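You operate a simulated robot arm through the tools that you are given. There is no shell and no other tool.

Carry out the task below with a simulated two-armed robot. There is one attempt and no reset: what you move stays moved.

TASK
Set the press up for 4 red hoses, grey slider at SHORT.
Fine: red hose stub in the pull holder, batch knob to 4, die knob to the size on the stub, clear guard shut.

The check looks at the end state, three seconds after you hand in, the way a careful person would. Anything else that was tipped, shoved, dropped, spilled or broken makes it a failure.

THE ROBOT
Two 7-joint arms with four-finger grippers on one trunk that stands fixed in place. Base frame: the origin is at the foot of the trunk, x ahead of it, y to its left, z up; the work surface is at about z = 80. Units: cm, rad, N and s.
The left shoulder is at [4, 18.1, 115.4], the right one opposite. With the tool pointing down near the work surface each hand reaches from about 32 to 84 cm from the base axis, measured 20 degrees to its own side. Payload 3.67 kg a hand.
Tool frame (each hand has its own): the origin (TCP) lies between the finger pads and is the grasp point; the fingertips stand 2.8 cm ahead of it; z points along the fingers, y is the line along which they close. The gripper opens to 11.2 cm; its body begins 7.3 cm behind the TCP.
Orientation is that of the tool frame in the base frame, as a unit quaternion [w, x, y, z]. With the fingers straight down and closing along the base's y, the tool's x points along the base's -x, its y along +y and its z along -z.

THE INTERFACE
- The arms move only by the tool apply_moves. It takes "left_moves", "right_moves" or both (then of equal length, played together; a hand with none holds still); each is a list of rows, each a list of 7 numbers: the shift along the tool's x, y, z in cm, then the turn, a rotation vector about the tool's x, y, z in rad, then the finger opening in cm, from 0 to 11.2. In form: [[dx, dy, dz, rx, ry, rz, hand], ...]. A call has 1 to 20 rows; each row is the pose to reach, as a shift and turn from the pose commanded when the call began, along the tool's axes at that moment. Rows are played at 5 a second. More than 5 cm and 0.15 rad between two rows, or a gripper value outside its range, and nothing of the call is played. A pose out of reach is approached as far as the arm can. The call stops where the force on the tool passes 60 N (or 10 N more than at its start, if that is more) or the arm is blocked; 0.2 s more then pass. Each finger travels about 7.24 cm/s and halts on what it meets, pressing with about 43 N; the grip force reading is that of the motor and also rises with nothing between the fingers. The clock runs only during rows and for 0.2 s after the last one: add rows that repeat a pose to give the fingers time. The reply holds the time, the measured pose of the TCP, the force on the tool along the base axes, the opening and the grip force, in the units named above and with some noise, with the torque about the TCP (base axes, N m) and any sound that the robot's microphone picked up.
- Cameras (640 x 400 px; columns grow to the right, rows downward): "scene" is now at [8.41, -6.15, 138.41]; the picture's right is [-0.68, -0.73, 0.00], its down [-0.42, 0.39, -0.82] and it looks along [0.60, -0.56, -0.57] (base axes); focal length 242 px, centre (320, 200). "left" rides on the left gripper at [6, 1.8, -10.4] in its tool frame; the picture's right is [-0.29, 0.96, 0.00], its down [-0.80, -0.24, -0.55] and it looks along [-0.53, -0.16, 0.83] (tool axes); focal length 234 px, centre (320, 200). "right" rides on the right gripper at [6, -1.8, -10.4] in its tool frame; the picture's right is [0.29, 0.96, 0.00], its down [-0.80, 0.24, -0.55] and it looks along [-0.53, 0.16, 0.83] (tool axes); focal length 234 px, centre (320, 200). There is no depth. A picture from a camera that has moved, and an enlarged one, comes with that camera's place and axes in the base frame and with its lens.
- camera(camera): a new picture of that camera. The clock stands still meanwhile.
- move_column(by): moves the trunk up (or, below 0, down) by that many cm; the arms and the scene camera ride with it, the base frame stays. It gives what a move gives, with no picture.
- pan_tilt(pan, tilt): turns the head with the scene camera to pan (to the left, within 1.501 rad either way) and tilt (down, from -0.506 to 1.204), counted from straight ahead of the robot. It gives what a move gives.
- zoom(camera, box): a new picture of the part [left, top, right, bottom] of that camera's present view, enlarged. The clock stands still meanwhile.
- finish_job(): hands the job in; it is judged then, once.

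Nothing tells you positions but the pictures and the camera data. Unless the task says otherwise, let go and move clear before handing in.

The tools are called as name(argument=value, ...) on one line, values as JSON. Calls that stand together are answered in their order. apply_moves: Moves the arms, as the interface text tells. Its arguments: {"type":"object","properties":{"left_moves":{"type":"array","items":{"type":"array","items":{"type":"number"}}},"right_moves":{"type":"array","items":{"type":"array","items":{"type":"number"}}}},"required":[]} The other tools are called the same way: move_column (by) moves the trunk up or down; pan_tilt (pan, tilt) turns the head that bears the scene camera; camera (camera) takes a picture; zoom (camera, box) takes an enlarged picture of a part of a camera's view; finish_job () hands the job in.

At the start:

```text
clock: 0.0
left_tool_pos: [50.72, 1.48, 110.74]
left_orientation: [0.001, 0.0, 1.0, 0.0]
left_contact_force: [-1.2, 0.4, 0.3]
left_torque: [-0.02, -0.03, 0.04]
left_width: 11.2
left_gripper_force: 0.2
right_tool_pos: [42.84, -44.28, 116.46]
right_orientation: [0.0, 0.0, 1.0, 0.0]
right_contact_force: [0.0, -1.0, -0.2]
right_torque: [0.01, 0.0, 0.0]
right_width: 11.21
right_gripper_force: 0.0
trunk travel left (down, up): [-27.5, 23.9]
head pan, tilt (commanded): [-0.75, 0.611]
```

scene: 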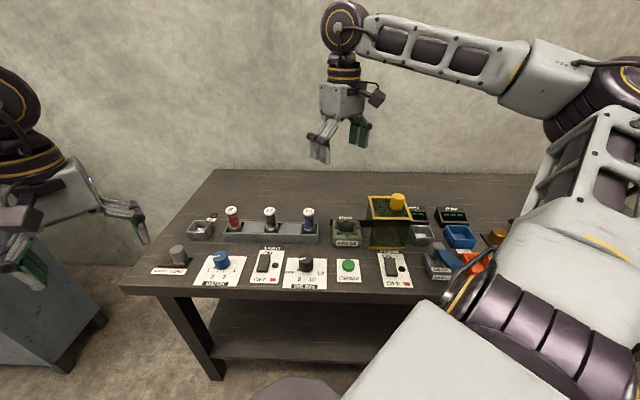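
right: 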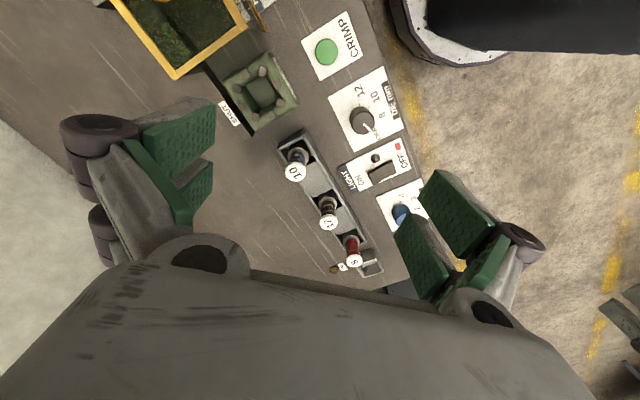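
left: 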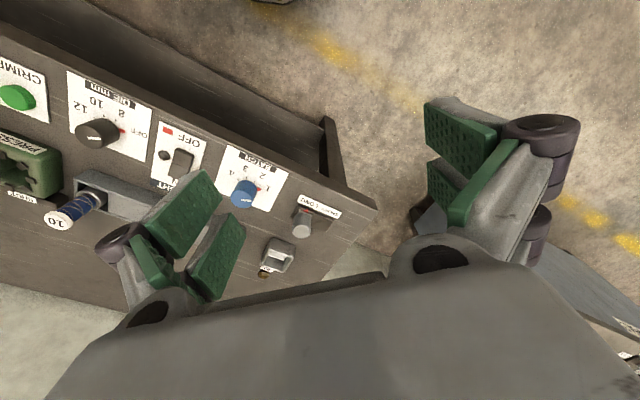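

I see a work table with a press panel: a grey slider, a blue batch knob, a LIGHT switch, a die knob, a CRIMP button, another switch, hose stubs (red, black, blue) in a rack, a press, and a yellow-framed guard. I'll take enlarged pictures before I move anything.

zoom(camera="scene", box=[140, 190, 340, 300])

zoom(camera="scene", box=[310, 180, 510, 300])

zoom(camera="right", box=[200, 0, 440, 290])

zoom(camera="left", box=[0, 30, 380, 290])

```text
3.20 times, centred on (240, 245) of scene
camera zoom: at [8.41, -6.15, 138.41], right [-0.68, -0.73, 0.0], down [-0.42, 0.39, -0.82], along [0.6, -0.56, -0.57], focal length 776 px, centre (576, 56)
```

zoom: 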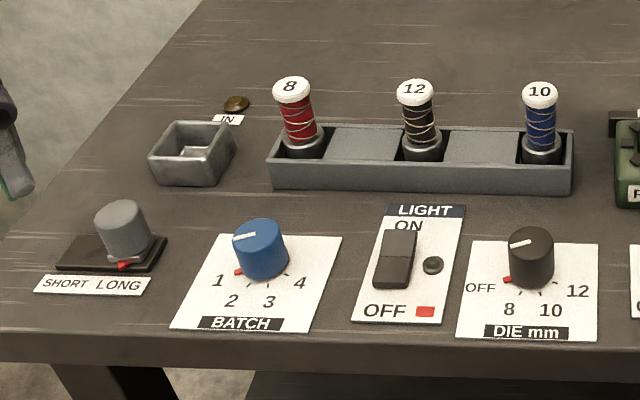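

```text
3.20 times, centred on (410, 240) of scene
camera zoom: at [8.41, -6.15, 138.41], right [-0.68, -0.73, 0.0], down [-0.42, 0.39, -0.82], along [0.6, -0.56, -0.57], focal length 776 px, centre (32, 72)
```

zoom: 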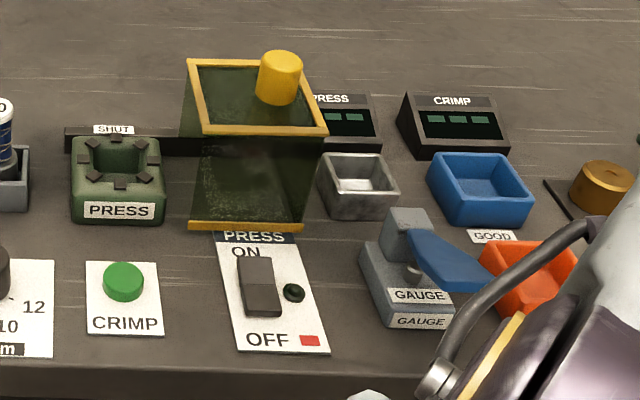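

```text
1.38 times, centred on (320, 145) of right
camera zoom: at [36.92, -46.23, 126.92], right [-0.29, 0.96, 0.0], down [0.8, 0.24, 0.55], along [0.53, 0.16, -0.83], focal length 323 px, centre (320, 276)
```

zoom: 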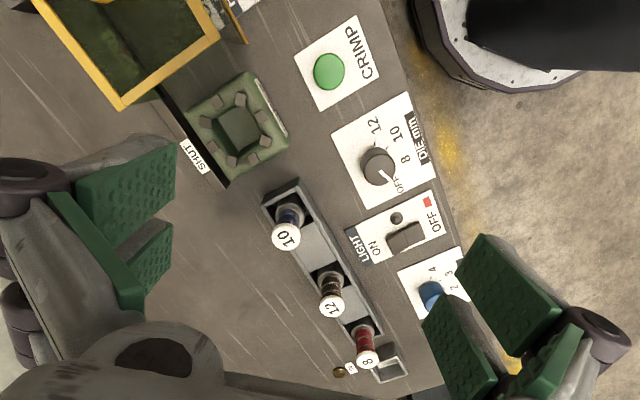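

```text
1.54 times, centred on (190, 160) of left
camera zoom: at [44.73, 3.34, 121.18], right [0.29, 0.96, 0.0], down [0.8, -0.24, 0.55], along [0.53, -0.16, -0.83], focal length 360 px, centre (520, 262)
```

zoom: 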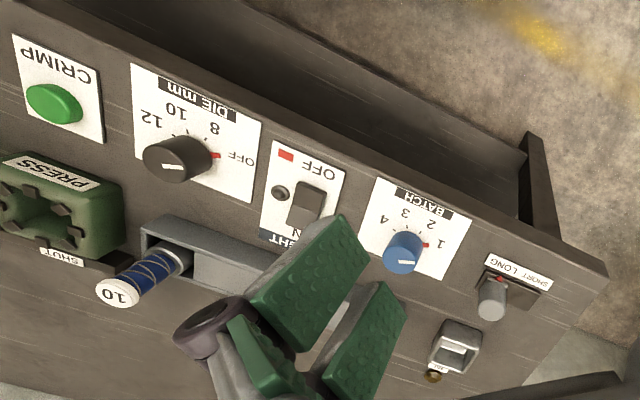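

The rack holds red 8, black 12 and blue 10. I can't yet tell which holder is the "pull" one, so I'll turn the head to see the right part of the table and the labels.

pan_tilt(pan=-0.6, tilt=0.75)

camera(camera="scene")

zoom(camera="right", box=[100, 0, 400, 130])

zoom(camera="right", box=[310, 200, 430, 290])

```text
clock: 0.7
left_tool_pos: [50.77, 1.6, 110.83]
left_orientation: [0.001, -0.001, 1.0, 0.0]
left_contact_force: [0.0, 0.3, 1.2]
left_torque: [-0.02, 0.0, 0.01]
left_width: 11.21
left_gripper_force: 0.1
right_tool_pos: [42.94, -44.35, 116.31]
right_orientation: [0.0, 0.0, 1.0, 0.0]
right_contact_force: [-0.1, -0.3, -0.4]
right_torque: [-0.01, 0.01, -0.02]
right_width: 11.22
right_gripper_force: 0.0
trunk travel left (down, up): [-27.5, 23.9]
head pan, tilt (commanded): [-0.6, 0.75]
```

```text
taken
camera scene: at [8.8, -4.84, 137.22], right [-0.57, -0.82, 0.0], down [-0.56, 0.39, -0.73], along [0.6, -0.41, -0.68], focal length 242 px, centre (320, 200)
```

scene: 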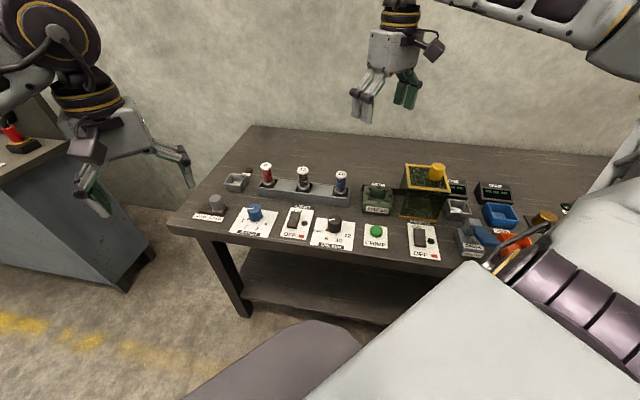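

```text
2.13 times, centred on (250, 65) of right
camera zoom: at [36.92, -46.23, 126.92], right [-0.29, 0.96, 0.0], down [0.8, 0.24, 0.55], along [0.53, 0.16, -0.83], focal length 500 px, centre (469, 488)
```

zoom: 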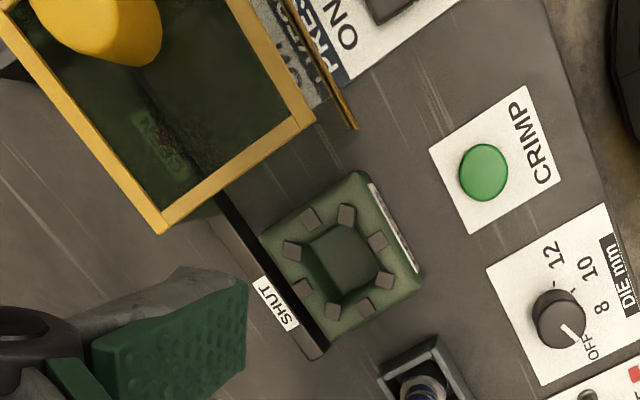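

```text
4.44 times, centred on (370, 245) of right
camera zoom: at [36.92, -46.23, 126.92], right [-0.29, 0.96, 0.0], down [0.8, 0.24, 0.55], along [0.53, 0.16, -0.83], focal length 1041 px, centre (98, 0)
```

zoom: 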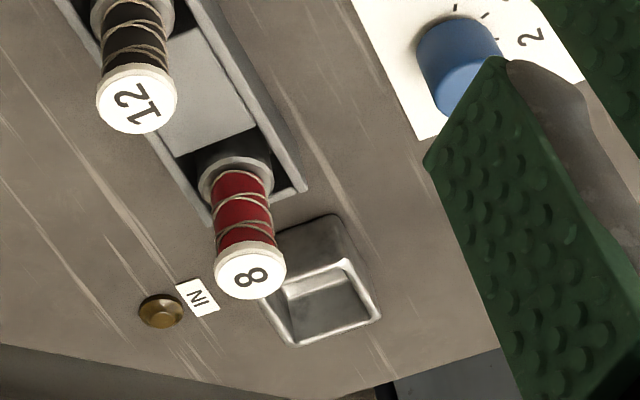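

The clear guard seems to slide along a rail toward SHUT, over the press. There's also a second bench on the left of the picture with a red object on it, so I'll look there and at the hidden right end of the table.

pan_tilt(pan=-1.3, tilt=0.7)

camera(camera="scene")

pan_tilt(pan=0.0, tilt=0.7)

camera(camera="scene")

```text
clock: 1.8
left_tool_pos: [50.63, 1.51, 110.83]
left_orientation: [0.001, 0.0, 1.0, 0.0]
left_contact_force: [-0.3, -0.2, -0.3]
left_torque: [0.05, -0.03, -0.03]
left_width: 11.19
left_gripper_force: 0.0
right_tool_pos: [42.93, -44.34, 116.48]
right_orientation: [0.0, 0.0, 1.0, 0.001]
right_contact_force: [-0.4, 1.1, 0.6]
right_torque: [0.0, 0.0, 0.0]
right_width: 11.17
right_gripper_force: 0.0
trunk travel left (down, up): [-27.5, 23.9]
head pan, tilt (commanded): [-1.3, 0.7]
```

```text
taken
camera scene: at [4.24, -8.33, 137.64], right [-0.96, -0.27, 0.0], down [-0.17, 0.62, -0.76], along [0.2, -0.74, -0.64], focal length 242 px, centre (320, 200)
```

scene: 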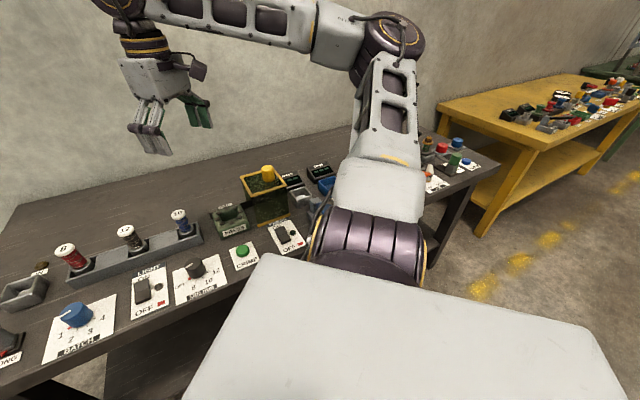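

```text
clock: 3.2
left_tool_pos: [50.64, 1.54, 110.78]
left_orientation: [0.001, 0.001, 1.0, 0.0]
left_contact_force: [-0.9, 0.3, -0.4]
left_torque: [0.01, 0.01, -0.01]
left_width: 11.2
left_gripper_force: 0.0
right_tool_pos: [42.8, -44.28, 116.5]
right_orientation: [0.0, 0.001, 1.0, 0.0]
right_contact_force: [0.0, 0.7, 0.3]
right_torque: [-0.01, 0.01, 0.0]
right_width: 11.18
right_gripper_force: 0.1
trunk travel left (down, up): [-27.5, 23.9]
head pan, tilt (commanded): [0.0, 0.7]
```

```text
taken
camera scene: at [10.46, -0.15, 137.64], right [0.0, -1.0, 0.0], down [-0.64, 0.0, -0.76], along [0.76, 0.0, -0.64], focal length 242 px, centre (320, 200)
```

scene: 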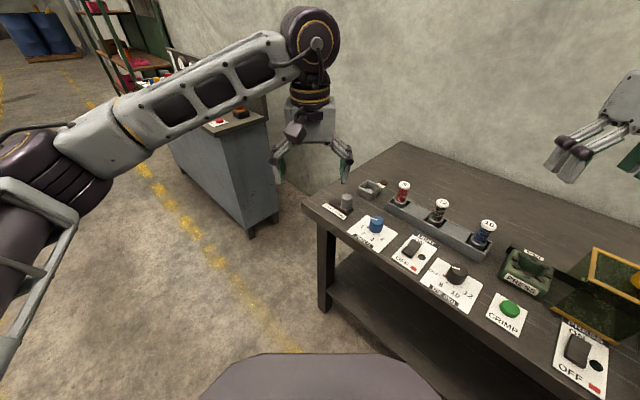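

The table runs from in front of the robot off to its right, and the right arm hides its far right end. I'll look more closely at the right end, where other fixtures sit behind the arm.

pan_tilt(pan=-1.5, tilt=0.6)

camera(camera="scene")

zoom(camera="scene", box=[280, 110, 480, 235])

zoom(camera="scene", box=[120, 140, 320, 265])

```text
clock: 4.8
left_tool_pos: [50.7, 1.63, 110.8]
left_orientation: [0.001, 0.0, 1.0, 0.001]
left_contact_force: [-0.4, 0.9, -0.4]
left_torque: [0.0, 0.01, 0.0]
left_width: 11.21
left_gripper_force: 0.0
right_tool_pos: [42.93, -44.39, 116.47]
right_orientation: [0.0, 0.0, 1.0, 0.0]
right_contact_force: [-0.3, 0.6, -0.2]
right_torque: [0.01, 0.02, 0.0]
right_width: 11.22
right_gripper_force: 0.1
trunk travel left (down, up): [-27.5, 23.9]
head pan, tilt (commanded): [-1.499, 0.6]
```

```text
taken
camera scene: at [2.6, -8.96, 138.5], right [-1.0, -0.07, 0.0], down [-0.04, 0.56, -0.82], along [0.06, -0.82, -0.57], focal length 242 px, centre (320, 200)
```

scene: 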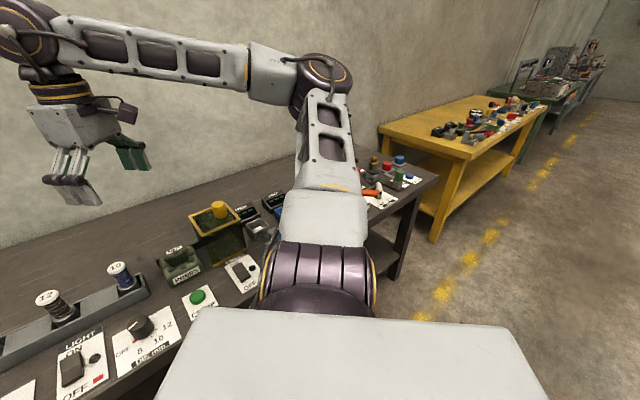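

```text
3.20 times, centred on (380, 172) of scene
camera zoom: at [2.6, -8.96, 138.5], right [-1.0, -0.07, 0.0], down [-0.04, 0.56, -0.82], along [0.06, -0.82, -0.57], focal length 776 px, centre (128, 288)
```

zoom: 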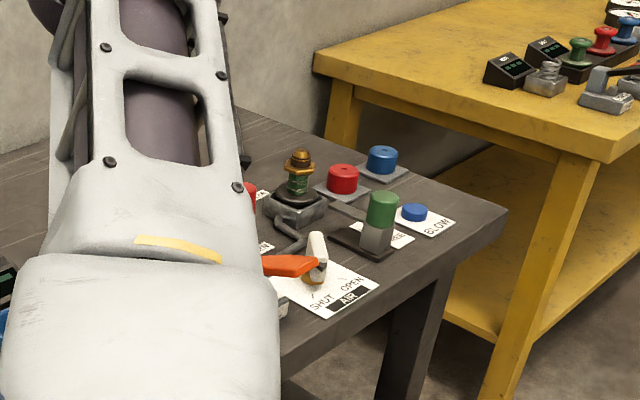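

```text
3.20 times, centred on (220, 202) of scene
camera zoom: at [2.6, -8.96, 138.5], right [-1.0, -0.07, 0.0], down [-0.04, 0.56, -0.82], along [0.06, -0.82, -0.57], focal length 776 px, centre (640, 192)
```

zoom: 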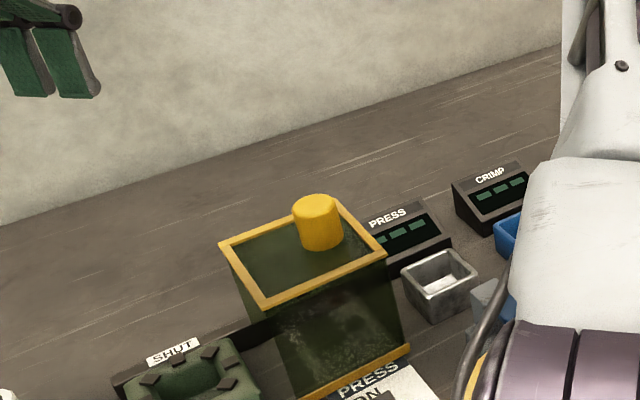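

I put the table frame at about yaw -0.8 rad, with the die knob near (46,-35) and the red stub near (74,-27). I'll move the right hand, staying high, so its camera can see the right part of the table and any "PULL" label.

apply_moves(right_moves=[[1.3, -1.3, 0, 0, 0, 0.14, 11.2], [2.6, -2.6, 0, 0, 0, 0.28, 11.2], [3.9, -3.9, 0, 0, 0, 0.42, 11.2], [5.2, -5.2, 0, 0, 0, 0.56, 11.2], [6.5, -6.5, 0, 0, 0, 0.7, 11.2], [7.8, -7.8, 0, 0, 0, 0.84, 11.2], [9.1, -9.1, 0, 0, 0, 0.98, 11.2], [10.4, -10.4, 0, 0, 0, 1.12, 11.2], [11.7, -11.7, 0, 0, 0, 1.26, 11.2], [13, -13, 0, 0, 0, 1.4, 11.2], [14.3, -14.3, 0, 0, 0, 1.54, 11.2]])

camera(camera="right")

camera(camera="scene")

```text
clock: 7.2
left_tool_pos: [50.69, 1.61, 110.87]
left_orientation: [0.001, -0.001, 1.0, -0.001]
left_contact_force: [0.3, 0.6, -0.7]
left_torque: [0.02, 0.0, 0.05]
left_width: 11.21
left_gripper_force: 0.1
right_tool_pos: [28.46, -58.49, 116.49]
right_orientation: [0.0, 0.697, 0.717, 0.0]
right_contact_force: [-0.3, -0.3, 0.6]
right_torque: [0.02, 0.01, 0.01]
right_width: 11.21
right_gripper_force: 0.0
trunk travel left (down, up): [-27.5, 23.9]
head pan, tilt (commanded): [-1.499, 0.6]
```

```text
taken
camera right: at [26.51, -52.63, 126.93], right [0.95, 0.32, 0.0], down [0.26, -0.79, 0.55], along [0.18, -0.53, -0.83], focal length 234 px, centre (320, 200)
```

right: 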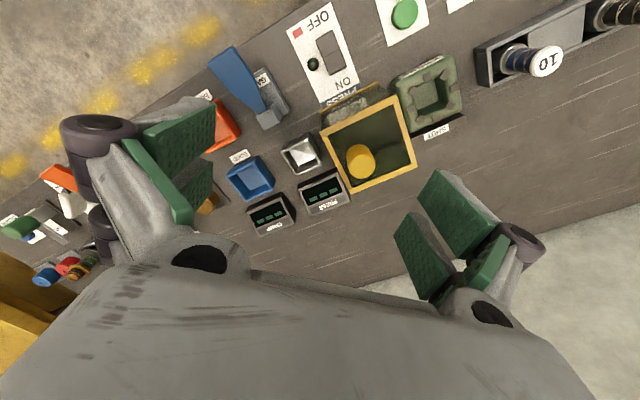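

```text
taken
camera scene: at [2.55, -8.97, 138.5], right [-1.0, -0.07, 0.0], down [-0.04, 0.56, -0.82], along [0.06, -0.82, -0.57], focal length 242 px, centre (320, 200)
```

scene: 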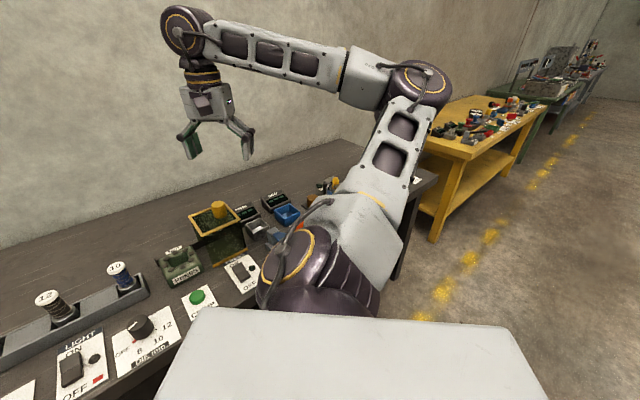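

zoom(camera="right", box=[190, 20, 350, 240])

zoom(camera="right", box=[300, 60, 480, 200])

zoom(camera="right", box=[0, 150, 120, 300])

```text
1.82 times, centred on (270, 130) of right
camera zoom: at [26.51, -52.63, 126.93], right [0.95, 0.32, 0.0], down [0.26, -0.79, 0.55], along [0.18, -0.53, -0.83], focal length 426 px, centre (411, 327)
```

zoom: 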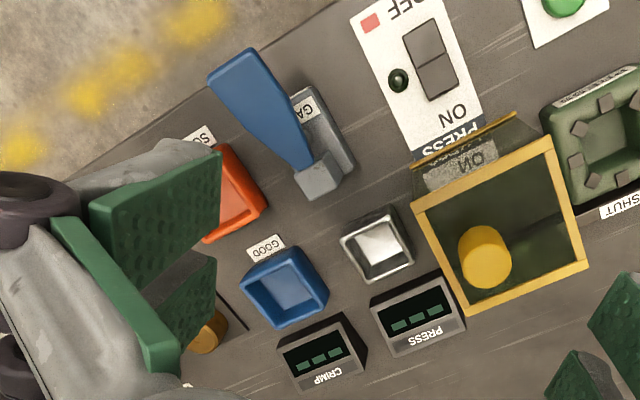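

```text
2.86 times, centred on (390, 130) of right
camera zoom: at [26.51, -52.63, 126.93], right [0.95, 0.32, 0.0], down [0.26, -0.79, 0.55], along [0.18, -0.53, -0.83], focal length 669 px, centre (120, 400)
```

zoom: 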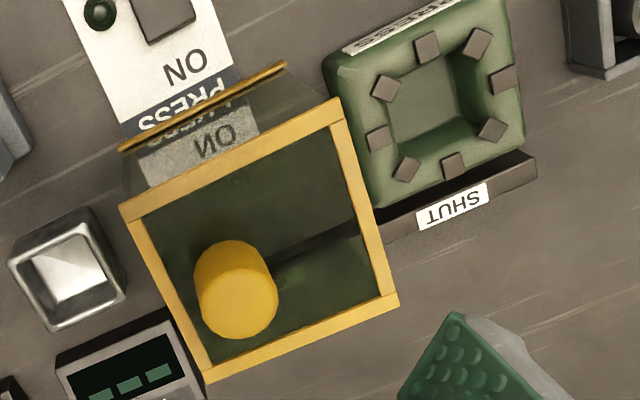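

```text
2.67 times, centred on (60, 225) of right
camera zoom: at [26.51, -52.63, 126.93], right [0.95, 0.32, 0.0], down [0.26, -0.79, 0.55], along [0.18, -0.53, -0.83], focal length 624 px, centre (1013, 133)
```

zoom: 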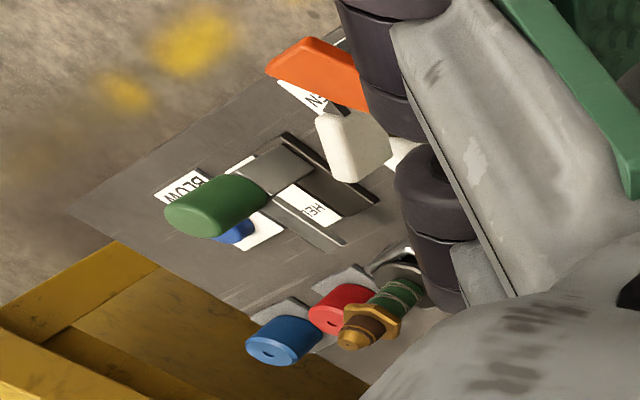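

The guard has a yellow handle on its rear-right and is parked right of the press. I still haven't found a "PULL" label, so I'll move the right hand camera further right to see the area hidden by the fingers.

apply_moves(right_moves=[[-1.4, -3.6, 0, 0, 0, 0, 11.2], [-2.8, -7.2, 0, 0, 0, 0, 11.2], [-4.2, -10.8, 0, 0, 0, 0, 11.2], [-5.6, -14.4, 0, 0, 0, 0, 11.2], [-7, -18, 0, 0, 0, 0, 11.2], [-8.4, -21, 0, 0, 0, 0, 11.2]])

camera(camera="right")

pan_tilt(pan=-1.0, tilt=0.75)

camera(camera="scene")

```text
clock: 8.6
left_tool_pos: [50.48, 1.53, 110.91]
left_orientation: [0.002, 0.0, 1.0, 0.0]
left_contact_force: [-0.2, -0.7, -0.1]
left_torque: [0.05, -0.01, -0.01]
left_width: 11.18
left_gripper_force: 0.1
right_tool_pos: [7.69, -67.76, 116.51]
right_orientation: [0.0, 0.696, 0.718, 0.001]
right_contact_force: [-0.7, -1.1, -0.7]
right_torque: [0.07, 0.0, 0.0]
right_width: 11.21
right_gripper_force: 0.0
trunk travel left (down, up): [-27.5, 23.9]
head pan, tilt (commanded): [-1.499, 0.6]
```

```text
taken
camera right: at [5.68, -61.88, 126.86], right [0.95, 0.32, 0.0], down [0.26, -0.79, 0.55], along [0.18, -0.52, -0.83], focal length 234 px, centre (320, 200)
```

right: 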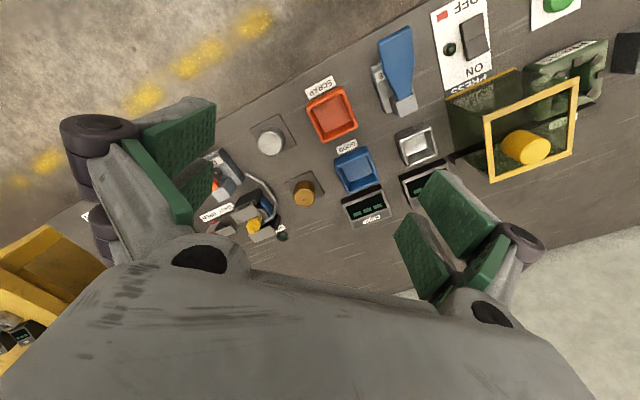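

```text
clock: 9.6
left_tool_pos: [50.75, 1.5, 110.8]
left_orientation: [0.001, 0.0, 1.0, 0.0]
left_contact_force: [0.4, 0.9, -0.5]
left_torque: [0.01, 0.04, 0.0]
left_width: 11.18
left_gripper_force: 0.1
right_tool_pos: [7.9, -67.57, 116.54]
right_orientation: [0.0, 0.696, 0.718, 0.0]
right_contact_force: [0.0, -0.1, 0.7]
right_torque: [0.0, 0.04, 0.02]
right_width: 11.21
right_gripper_force: 0.1
trunk travel left (down, up): [-27.5, 23.9]
head pan, tilt (commanded): [-1.0, 0.75]
```

```text
taken
camera scene: at [6.4, -7.14, 137.22], right [-0.84, -0.54, 0.0], down [-0.37, 0.57, -0.73], along [0.39, -0.62, -0.68], focal length 242 px, centre (320, 200)
```

scene: 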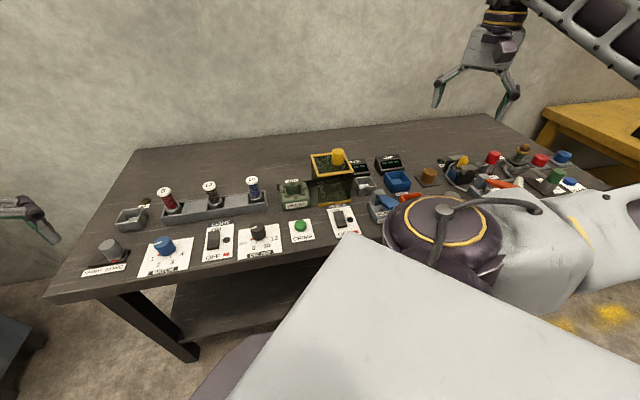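

zoom(camera="right", box=[180, 60, 440, 250])

zoom(camera="right", box=[170, 130, 300, 250])

zoom(camera="scene", box=[370, 130, 600, 240])

zoom(camera="scene", box=[80, 170, 280, 290])

```text
2.11 times, centred on (310, 155) of right
camera zoom: at [5.8, -61.77, 126.92], right [0.95, 0.32, 0.0], down [0.26, -0.79, 0.55], along [0.18, -0.53, -0.83], focal length 493 px, centre (341, 295)
```

zoom: 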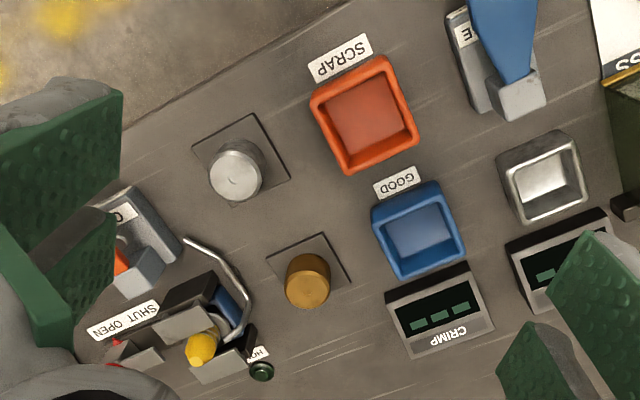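

```text
3.33 times, centred on (235, 190) of right
camera zoom: at [5.8, -61.77, 126.92], right [0.95, 0.32, 0.0], down [0.26, -0.79, 0.55], along [0.18, -0.53, -0.83], focal length 781 px, centre (603, 233)
```

zoom: 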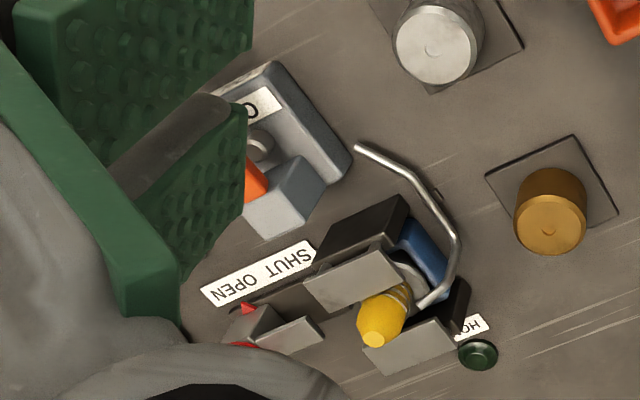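

```text
2.78 times, centred on (485, 185) of scene
camera zoom: at [6.4, -7.14, 137.22], right [-0.84, -0.54, 0.0], down [-0.37, 0.57, -0.73], along [0.39, -0.62, -0.68], focal length 674 px, centre (-139, 242)
```

zoom: 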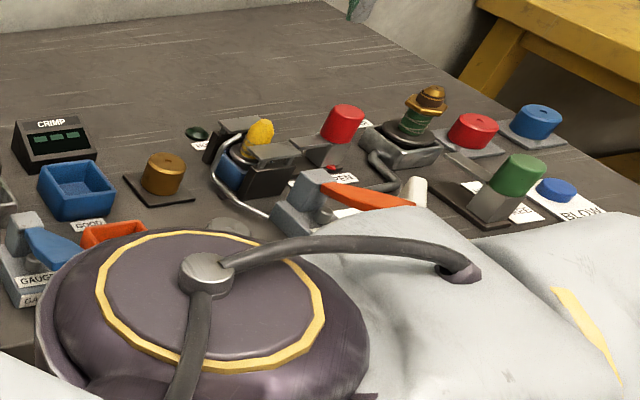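

```text
3.20 times, centred on (180, 230) of scene
camera zoom: at [6.4, -7.14, 137.22], right [-0.84, -0.54, 0.0], down [-0.37, 0.57, -0.73], along [0.39, -0.62, -0.68], focal length 776 px, centre (768, 104)
```

zoom: 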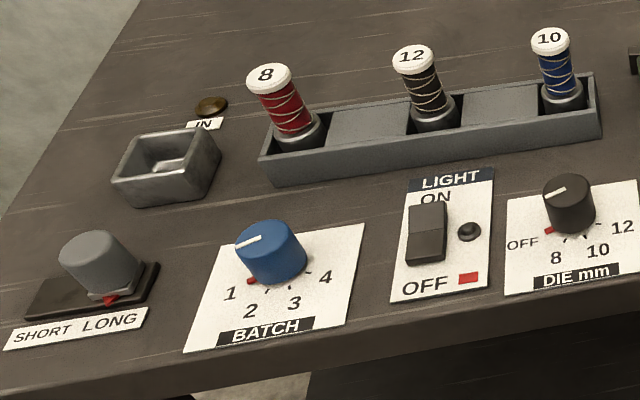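

I see IN with a lamp near the left cup, and SCRAP, GOOD and CRIMP on the right, but still no "PULL". I'll bring both hand cameras closer to the two grey cups, staying above everything, to read any labels.

apply_moves(left_moves=[[-3.6, -3.4, 1.6, 0, 0, 0, 11.2], [-7.2, -6.8, 3.2, 0, 0, 0, 11.2], [-10.8, -10.2, 4.8, 0, 0, 0, 11.2], [-14.4, -13.6, 6.4, 0, 0, 0, 11.2], [-18, -17, 8, 0, 0, 0, 11.2]], right_moves=[[0.5, 3.04, 2.5, 0, 0, -0.09, 11.2], [1, 6.08, 5, 0, 0, -0.18, 11.2], [1.5, 9.12, 7.5, 0, 0, -0.27, 11.2], [2, 12.16, 10, 0, 0, -0.36, 11.2], [2.5, 15.2, 13, 0, 0, -0.44, 11.2]])

camera(camera="right")

camera(camera="left")

```text
refused: row 1 steps farther than a row can; nothing moved
```

```text
taken
camera right: at [5.8, -61.77, 126.92], right [0.95, 0.32, 0.0], down [0.26, -0.79, 0.55], along [0.18, -0.53, -0.83], focal length 234 px, centre (320, 200)
```

right: 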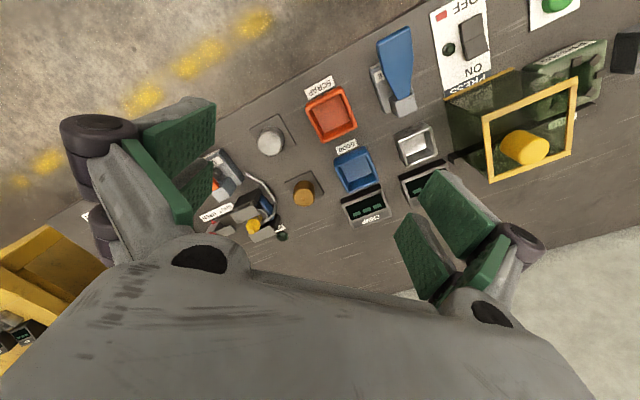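

```text
taken
camera left: at [44.7, 3.33, 121.2], right [0.29, 0.96, 0.0], down [0.8, -0.24, 0.56], along [0.53, -0.16, -0.83], focal length 234 px, centre (320, 200)
```

left: 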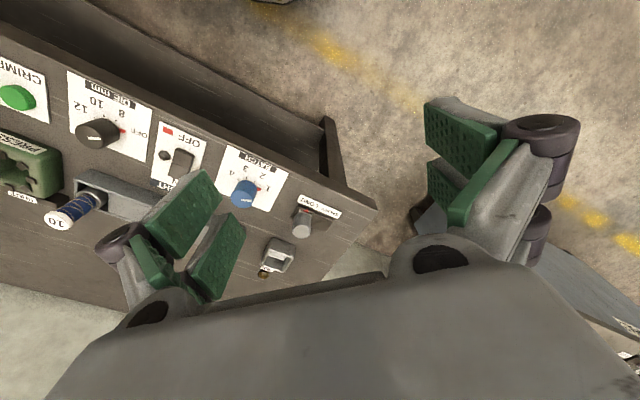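

The first row's step was too long. I'll repeat the move with smaller steps.

apply_moves(left_moves=[[-2.6, -2.4, 1.1, 0, 0, 0, 11.2], [-5.2, -4.8, 2.2, 0, 0, 0, 11.2], [-7.8, -7.2, 3.3, 0, 0, 0, 11.2], [-10.4, -9.6, 4.4, 0, 0, 0, 11.2], [-13, -12, 5.5, 0, 0, 0, 11.2], [-15.6, -14.4, 6.6, 0, 0, 0, 11.2], [-18, -17, 8, 0, 0, 0, 11.2]], right_moves=[[0.4, 2.2, 1.9, 0, 0, -0.07, 11.2], [0.8, 4.4, 3.8, 0, 0, -0.14, 11.2], [1.2, 6.6, 5.7, 0, 0, -0.21, 11.2], [1.6, 8.8, 7.6, 0, 0, -0.28, 11.2], [2, 11, 9.5, 0, 0, -0.35, 11.2], [2.4, 13.2, 11.4, 0, 0, -0.4, 11.2], [2.5, 15.2, 13, 0, 0, -0.44, 11.2]])

camera(camera="right")

camera(camera="left")

```text
clock: 11.2
left_tool_pos: [67.38, -14.16, 103.29]
left_orientation: [0.002, 0.001, 1.0, 0.002]
left_contact_force: [0.6, -0.3, -0.4]
left_torque: [-0.03, 0.07, -0.01]
left_width: 11.21
left_gripper_force: 0.0
left hand out of reach, approached as far as the arm can: row 7
right_tool_pos: [22.89, -64.7, 103.2]
right_orientation: [-0.001, 0.523, 0.852, 0.001]
right_contact_force: [0.5, 0.6, 0.6]
right_torque: [0.0, -0.03, 0.0]
right_width: 11.21
right_gripper_force: 0.1
trunk travel left (down, up): [-27.5, 23.9]
head pan, tilt (commanded): [-1.0, 0.75]
```

```text
taken
camera right: at [18.64, -60.38, 113.7], right [0.72, 0.69, 0.0], down [0.58, -0.6, 0.55], along [0.38, -0.4, -0.83], focal length 234 px, centre (320, 200)
```

right: 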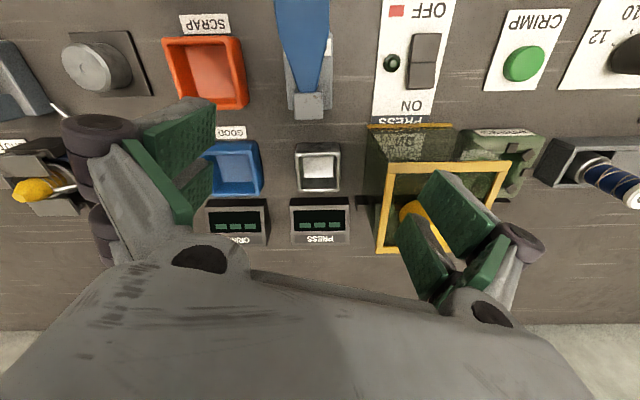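

```text
taken
camera left: at [61.43, -12.33, 113.6], right [0.29, 0.96, 0.0], down [0.79, -0.24, 0.56], along [0.53, -0.16, -0.83], focal length 234 px, centre (320, 200)
```

left: 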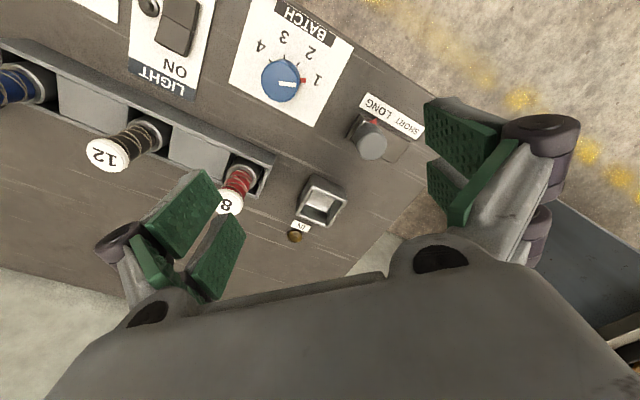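

The left camera now shows the left cup, and the right camera shows the right cup between the guard and the GOOD bin. I'll zoom in on each.

zoom(camera="left", box=[200, 80, 440, 250])

zoom(camera="right", box=[190, 80, 400, 250])

zoom(camera="right", box=[0, 0, 220, 210])

camera(camera="scene")

```text
2.35 times, centred on (320, 165) of left
camera zoom: at [61.43, -12.33, 113.6], right [0.29, 0.96, 0.0], down [0.79, -0.24, 0.56], along [0.53, -0.16, -0.83], focal length 551 px, centre (320, 282)
```

zoom: 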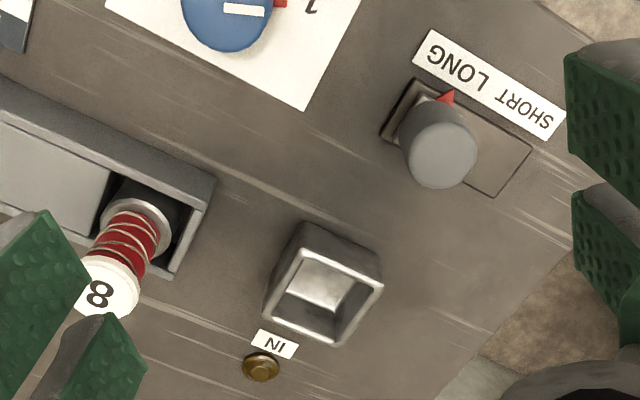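

```text
2.35 times, centred on (295, 165) of right
camera zoom: at [18.64, -60.38, 113.7], right [0.72, 0.69, 0.0], down [0.58, -0.6, 0.55], along [0.38, -0.4, -0.83], focal length 551 px, centre (379, 282)
```

zoom: 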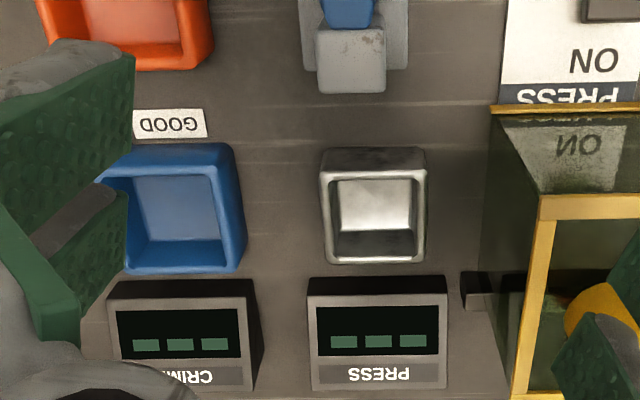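

```text
1.90 times, centred on (110, 105) of right
camera zoom: at [18.64, -60.38, 113.7], right [0.72, 0.69, 0.0], down [0.58, -0.6, 0.55], along [0.38, -0.4, -0.83], focal length 446 px, centre (720, 381)
```

zoom: 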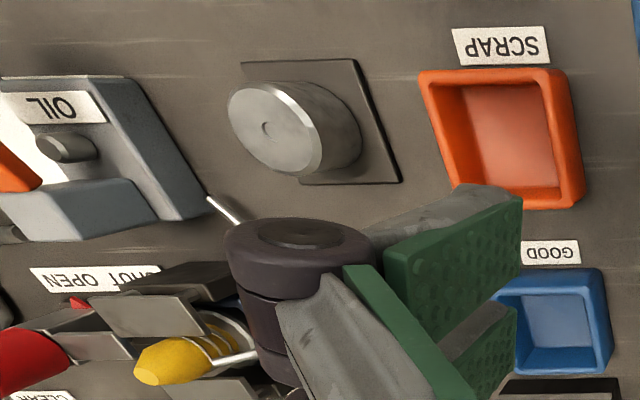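

```text
taken
camera scene: at [6.45, -7.34, 137.2], right [-0.84, -0.54, 0.0], down [-0.37, 0.58, -0.73], along [0.39, -0.61, -0.68], focal length 242 px, centre (320, 200)
```

scene: 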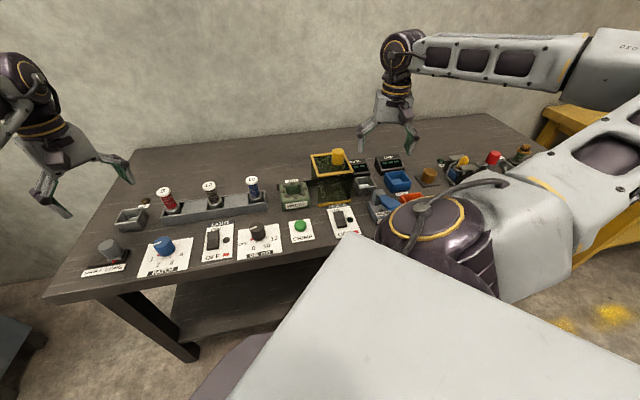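

Both cups look alike, but only the left one has an IN lamp. To be thorough I'll also read the labels at the far right of the table with the right hand camera.

apply_moves(right_moves=[[-1, -3.9, -0.5, 0, 0, 0.06, 11.2], [-2, -7.8, -1, 0, 0, 0.12, 11.2], [-3, -11.7, -1.5, 0, 0, 0.18, 11.2], [-4, -15.6, -2, 0, 0, 0.24, 11.2], [-5, -19.5, -2.5, 0, 0, 0.3, 11.2], [-6, -23.4, -3, 0, 0, 0.36, 11.2], [-7, -27.3, -3.5, 0, 0, 0.42, 11.2], [-8.1, -31, -4, 0, 0, 0.5, 11.2]])

camera(camera="right")

zoom(camera="right", box=[180, 0, 460, 260])

zoom(camera="scene", box=[300, 130, 470, 240])

```text
clock: 13.0
left_tool_pos: [67.29, -13.96, 103.34]
left_orientation: [0.002, 0.0, 1.0, 0.0]
left_contact_force: [-0.1, -0.9, 0.4]
left_torque: [0.04, -0.02, 0.01]
left_width: 11.22
left_gripper_force: 0.1
right_tool_pos: [-1.02, -85.94, 107.36]
right_orientation: [0.0, 0.718, 0.696, 0.001]
right_contact_force: [-0.6, -1.2, -0.4]
right_torque: [0.03, -0.04, 0.02]
right_width: 11.2
right_gripper_force: 0.1
trunk travel left (down, up): [-27.5, 23.9]
head pan, tilt (commanded): [-1.0, 0.75]
```

```text
taken
camera right: at [-2.62, -80.08, 117.75], right [0.97, 0.26, 0.0], down [0.22, -0.8, 0.55], along [0.14, -0.53, -0.83], focal length 234 px, centre (320, 200)
```

right: 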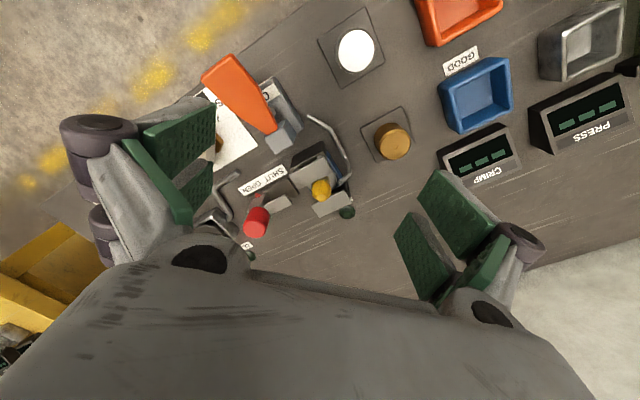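

```text
1.54 times, centred on (320, 130) of right
camera zoom: at [-2.62, -80.08, 117.75], right [0.97, 0.26, 0.0], down [0.22, -0.8, 0.55], along [0.14, -0.53, -0.83], focal length 360 px, centre (320, 308)
```

zoom: 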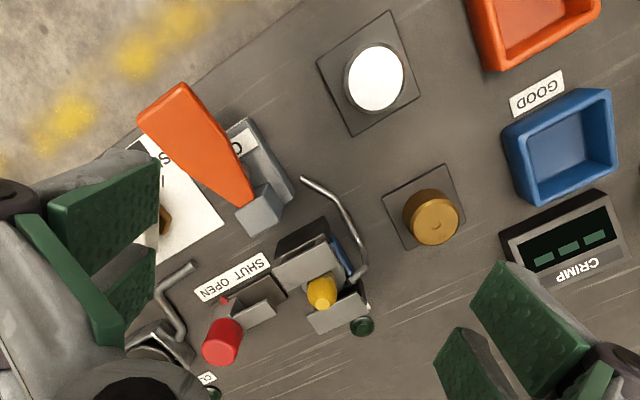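

```text
3.64 times, centred on (385, 185) of scene
camera zoom: at [6.39, -7.21, 137.21], right [-0.84, -0.54, 0.0], down [-0.37, 0.57, -0.73], along [0.4, -0.61, -0.68], focal length 882 px, centre (84, 254)
```

zoom: 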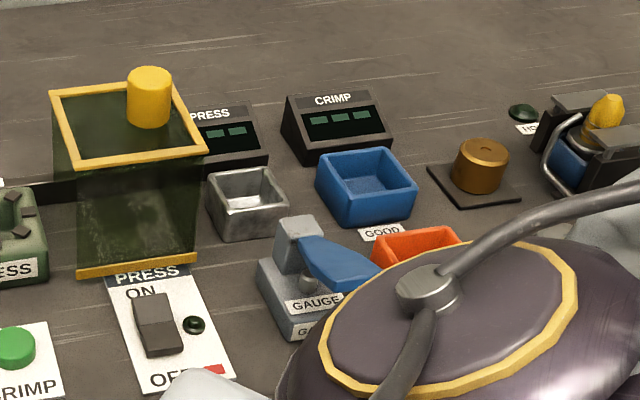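

The far-right station (OIL, SHUT/OPEN clamp) isn't part of this job, so I take the pull holder to be the left cup beside the hose rack, the one with the IN lamp. Next I'll pull the left arm back and bring the right hand over to the left end of the table.

apply_moves(left_moves=[[2.4, 3.8, -1, 0, 0, 0, 11.2], [4.8, 7.6, -2, 0, 0, 0, 11.2], [7.2, 11.4, -3, 0, 0, 0, 11.2], [9.6, 15.2, -4, 0, 0, 0, 11.2], [12, 19, -5, 0, 0, 0, 11.2], [14.4, 22.8, -6, 0, 0, 0, 11.2], [16.8, 26.6, -7, 0, 0, 0, 11.2], [19.2, 30.4, -8, 0, 0, 0, 11.2], [22, 34, -9, 0, 0, 0, 11.2], [22, 34, -9, 0, 0, 0, 11.2], [22, 34, -9, 0, 0, 0, 11.2], [22, 34, -9, 0, 0, 0, 11.2], [22, 34, -9, 0, 0, 0, 11.2], [22, 34, -9, 0, 0, 0, 11.2], [22, 34, -9, 0, 0, 0, 11.2], [22, 34, -9, 0, 0, 0, 11.2], [22, 34, -9, 0, 0, 0, 11.2], [22, 34, -9, 0, 0, 0, 11.2], [22, 34, -9, 0, 0, 0, 11.2]], right_moves=[[3.47, 3.1, -0.1, 0, 0, -0.084, 11.2], [6.94, 6.2, -0.2, 0, 0, -0.168, 11.2], [10.4, 9.3, -0.3, 0, 0, -0.252, 11.2], [13.9, 12.4, -0.4, 0, 0, -0.337, 11.2], [17.3, 15.5, -0.5, 0, 0, -0.421, 11.2], [20.8, 18.6, -0.6, 0, 0, -0.505, 11.2], [24.3, 21.7, -0.7, 0, 0, -0.589, 11.2], [27.7, 24.8, -0.8, 0, 0, -0.674, 11.2], [31.2, 27.9, -0.9, 0, 0, -0.758, 11.2], [34.7, 31, -1, 0, 0, -0.842, 11.2], [38.1, 34.1, -1, 0, 0, -0.926, 11.2], [41.6, 37.2, -1, 0, 0, -1.01, 11.2], [45.1, 40.3, -1, 0, 0, -1.095, 11.2], [48.6, 43.4, -1, 0, 0, -1.179, 11.2], [52, 46.5, -1, 0, 0, -1.263, 11.2], [55.5, 49.6, -1, 0, 0, -1.347, 11.2], [59, 52.7, -1, 0, 0, -1.432, 11.2], [62.4, 55.9, -1, 0, 0, -1.516, 11.2], [65.9, 59, -1, 0, 0, -1.6, 11.2]])

camera(camera="right")

pan_tilt(pan=-0.5, tilt=0.75)

camera(camera="scene")

```text
clock: 17.0
left_tool_pos: [45.61, 19.64, 112.55]
left_orientation: [0.0, -0.001, 1.0, -0.001]
left_contact_force: [0.4, 0.9, -0.7]
left_torque: [-0.04, 0.0, 0.0]
left_width: 11.21
left_gripper_force: 0.1
right_tool_pos: [60.03, -21.83, 108.44]
right_orientation: [0.0, -0.001, 1.0, 0.0]
right_contact_force: [0.2, 0.9, -0.1]
right_torque: [0.0, -0.02, 0.0]
right_width: 11.19
right_gripper_force: 0.1
trunk travel left (down, up): [-27.5, 23.9]
head pan, tilt (commanded): [-1.0, 0.75]
```

```text
taken
camera right: at [53.97, -23.72, 118.99], right [-0.29, 0.96, 0.0], down [0.8, 0.24, 0.55], along [0.53, 0.16, -0.83], focal length 234 px, centre (320, 200)
```

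right: 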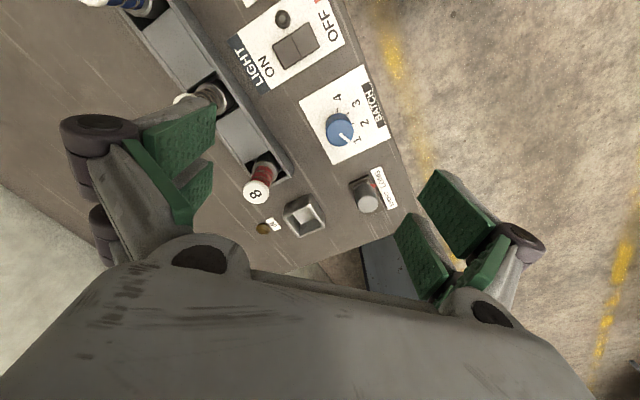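

```text
clock: 17.9
left_tool_pos: [45.57, 19.66, 112.68]
left_orientation: [0.001, 0.0, 1.0, 0.0]
left_contact_force: [-0.5, -0.9, -0.5]
left_torque: [0.01, -0.01, 0.0]
left_width: 11.18
left_gripper_force: 0.0
right_tool_pos: [59.93, -21.95, 108.59]
right_orientation: [0.0, 0.0, 1.0, -0.001]
right_contact_force: [-0.1, 0.1, 0.3]
right_torque: [0.04, 0.04, -0.01]
right_width: 11.2
right_gripper_force: 0.0
trunk travel left (down, up): [-27.5, 23.9]
head pan, tilt (commanded): [-0.499, 0.75]
```

```text
taken
camera scene: at [9.26, -4.09, 137.21], right [-0.48, -0.88, 0.0], down [-0.6, 0.33, -0.73], along [0.64, -0.35, -0.68], focal length 242 px, centre (320, 200)
```

scene: 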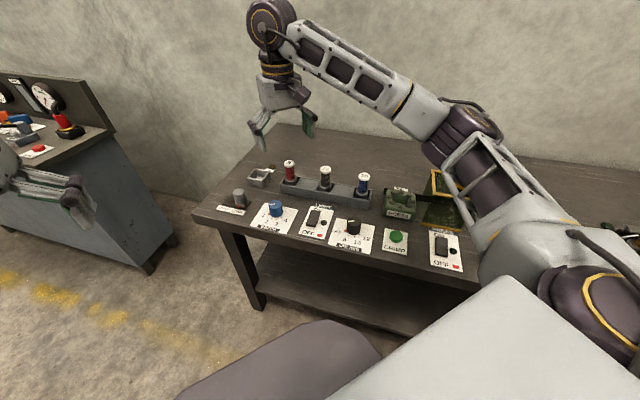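

The right camera now looks down at the stub, cup, batch knob and slider. I'll zoom in for precise positions.

zoom(camera="right", box=[230, 150, 330, 250])

zoom(camera="right", box=[290, 60, 430, 230])

zoom(camera="scene", box=[210, 140, 390, 250])

```text
4.00 times, centred on (280, 200) of right
camera zoom: at [53.89, -23.92, 118.94], right [-0.29, 0.96, 0.0], down [0.8, 0.24, 0.55], along [0.53, 0.16, -0.83], focal length 937 px, centre (480, 200)
```

zoom: 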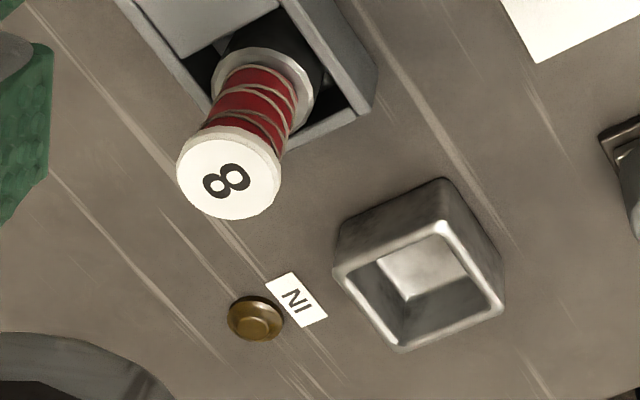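

```text
2.35 times, centred on (360, 145) of right
camera zoom: at [53.89, -23.92, 118.94], right [-0.29, 0.96, 0.0], down [0.8, 0.24, 0.55], along [0.53, 0.16, -0.83], focal length 551 px, centre (226, 329)
```

zoom: 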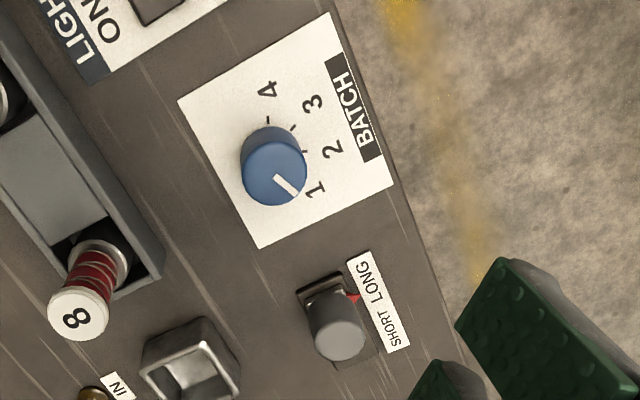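

```text
3.56 times, centred on (300, 195) of scene
camera zoom: at [9.26, -4.09, 137.21], right [-0.48, -0.88, 0.0], down [-0.6, 0.33, -0.73], along [0.64, -0.35, -0.68], focal length 862 px, centre (391, 218)
```

zoom: 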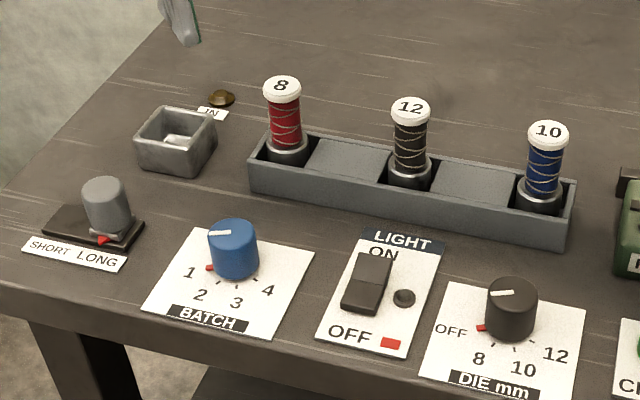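

The stub axis is near (73.4,-27.3) with its top around z=91, the cup centre is near (81.6,-18.3), and the slider knob is near (73.3,-9.6). I'll do the slider first and move the right hand above its knob with a slight outward tilt.

apply_moves(right_moves=[[-2.2, 2.05, 2, 0, -0.025, 0, 8], [-4.4, 4.1, 4, 0, -0.05, 0, 8], [-6.6, 6.15, 6, 0, -0.075, 0, 8], [-8.9, 8.2, 8, 0, -0.1, 0, 8], [-11.1, 10.25, 10.5, 0, -0.125, 0, 8], [-13.3, 12.3, 13, 0, -0.15, 0, 8]])

camera(camera="right")

camera(camera="scene")

```text
clock: 19.3
left_tool_pos: [45.83, 19.68, 112.56]
left_orientation: [0.0, 0.0, 1.0, 0.0]
left_contact_force: [0.9, -0.4, 0.0]
left_torque: [0.0, 0.04, -0.03]
left_width: 11.19
left_gripper_force: 0.1
right_tool_pos: [73.61, -9.76, 95.17]
right_orientation: [0.075, 0.0, 0.997, 0.0]
right_contact_force: [-0.1, -0.1, -0.7]
right_torque: [0.03, 0.0, 0.02]
right_width: 7.99
right_gripper_force: 0.0
trunk travel left (down, up): [-27.5, 23.9]
head pan, tilt (commanded): [-0.499, 0.75]
```

```text
taken
camera right: at [66.12, -11.6, 104.55], right [-0.28, 0.96, -0.04], down [0.71, 0.24, 0.67], along [0.65, 0.16, -0.74], focal length 234 px, centre (320, 200)
```

right: 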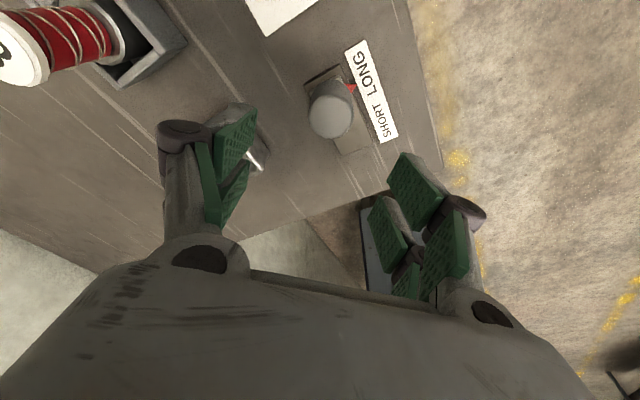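

```text
taken
camera scene: at [9.36, -3.98, 137.21], right [-0.48, -0.88, 0.0], down [-0.6, 0.33, -0.73], along [0.64, -0.35, -0.68], focal length 242 px, centre (320, 200)
```

scene: 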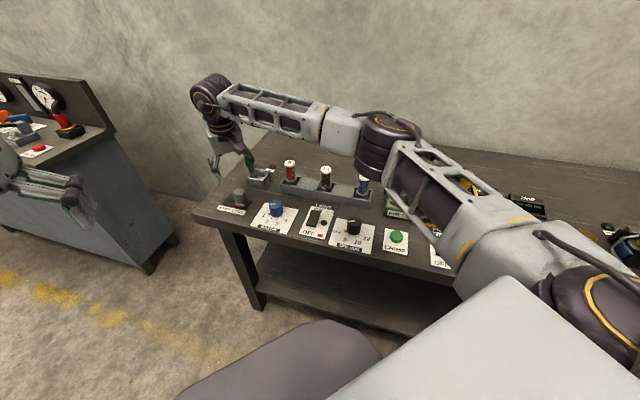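

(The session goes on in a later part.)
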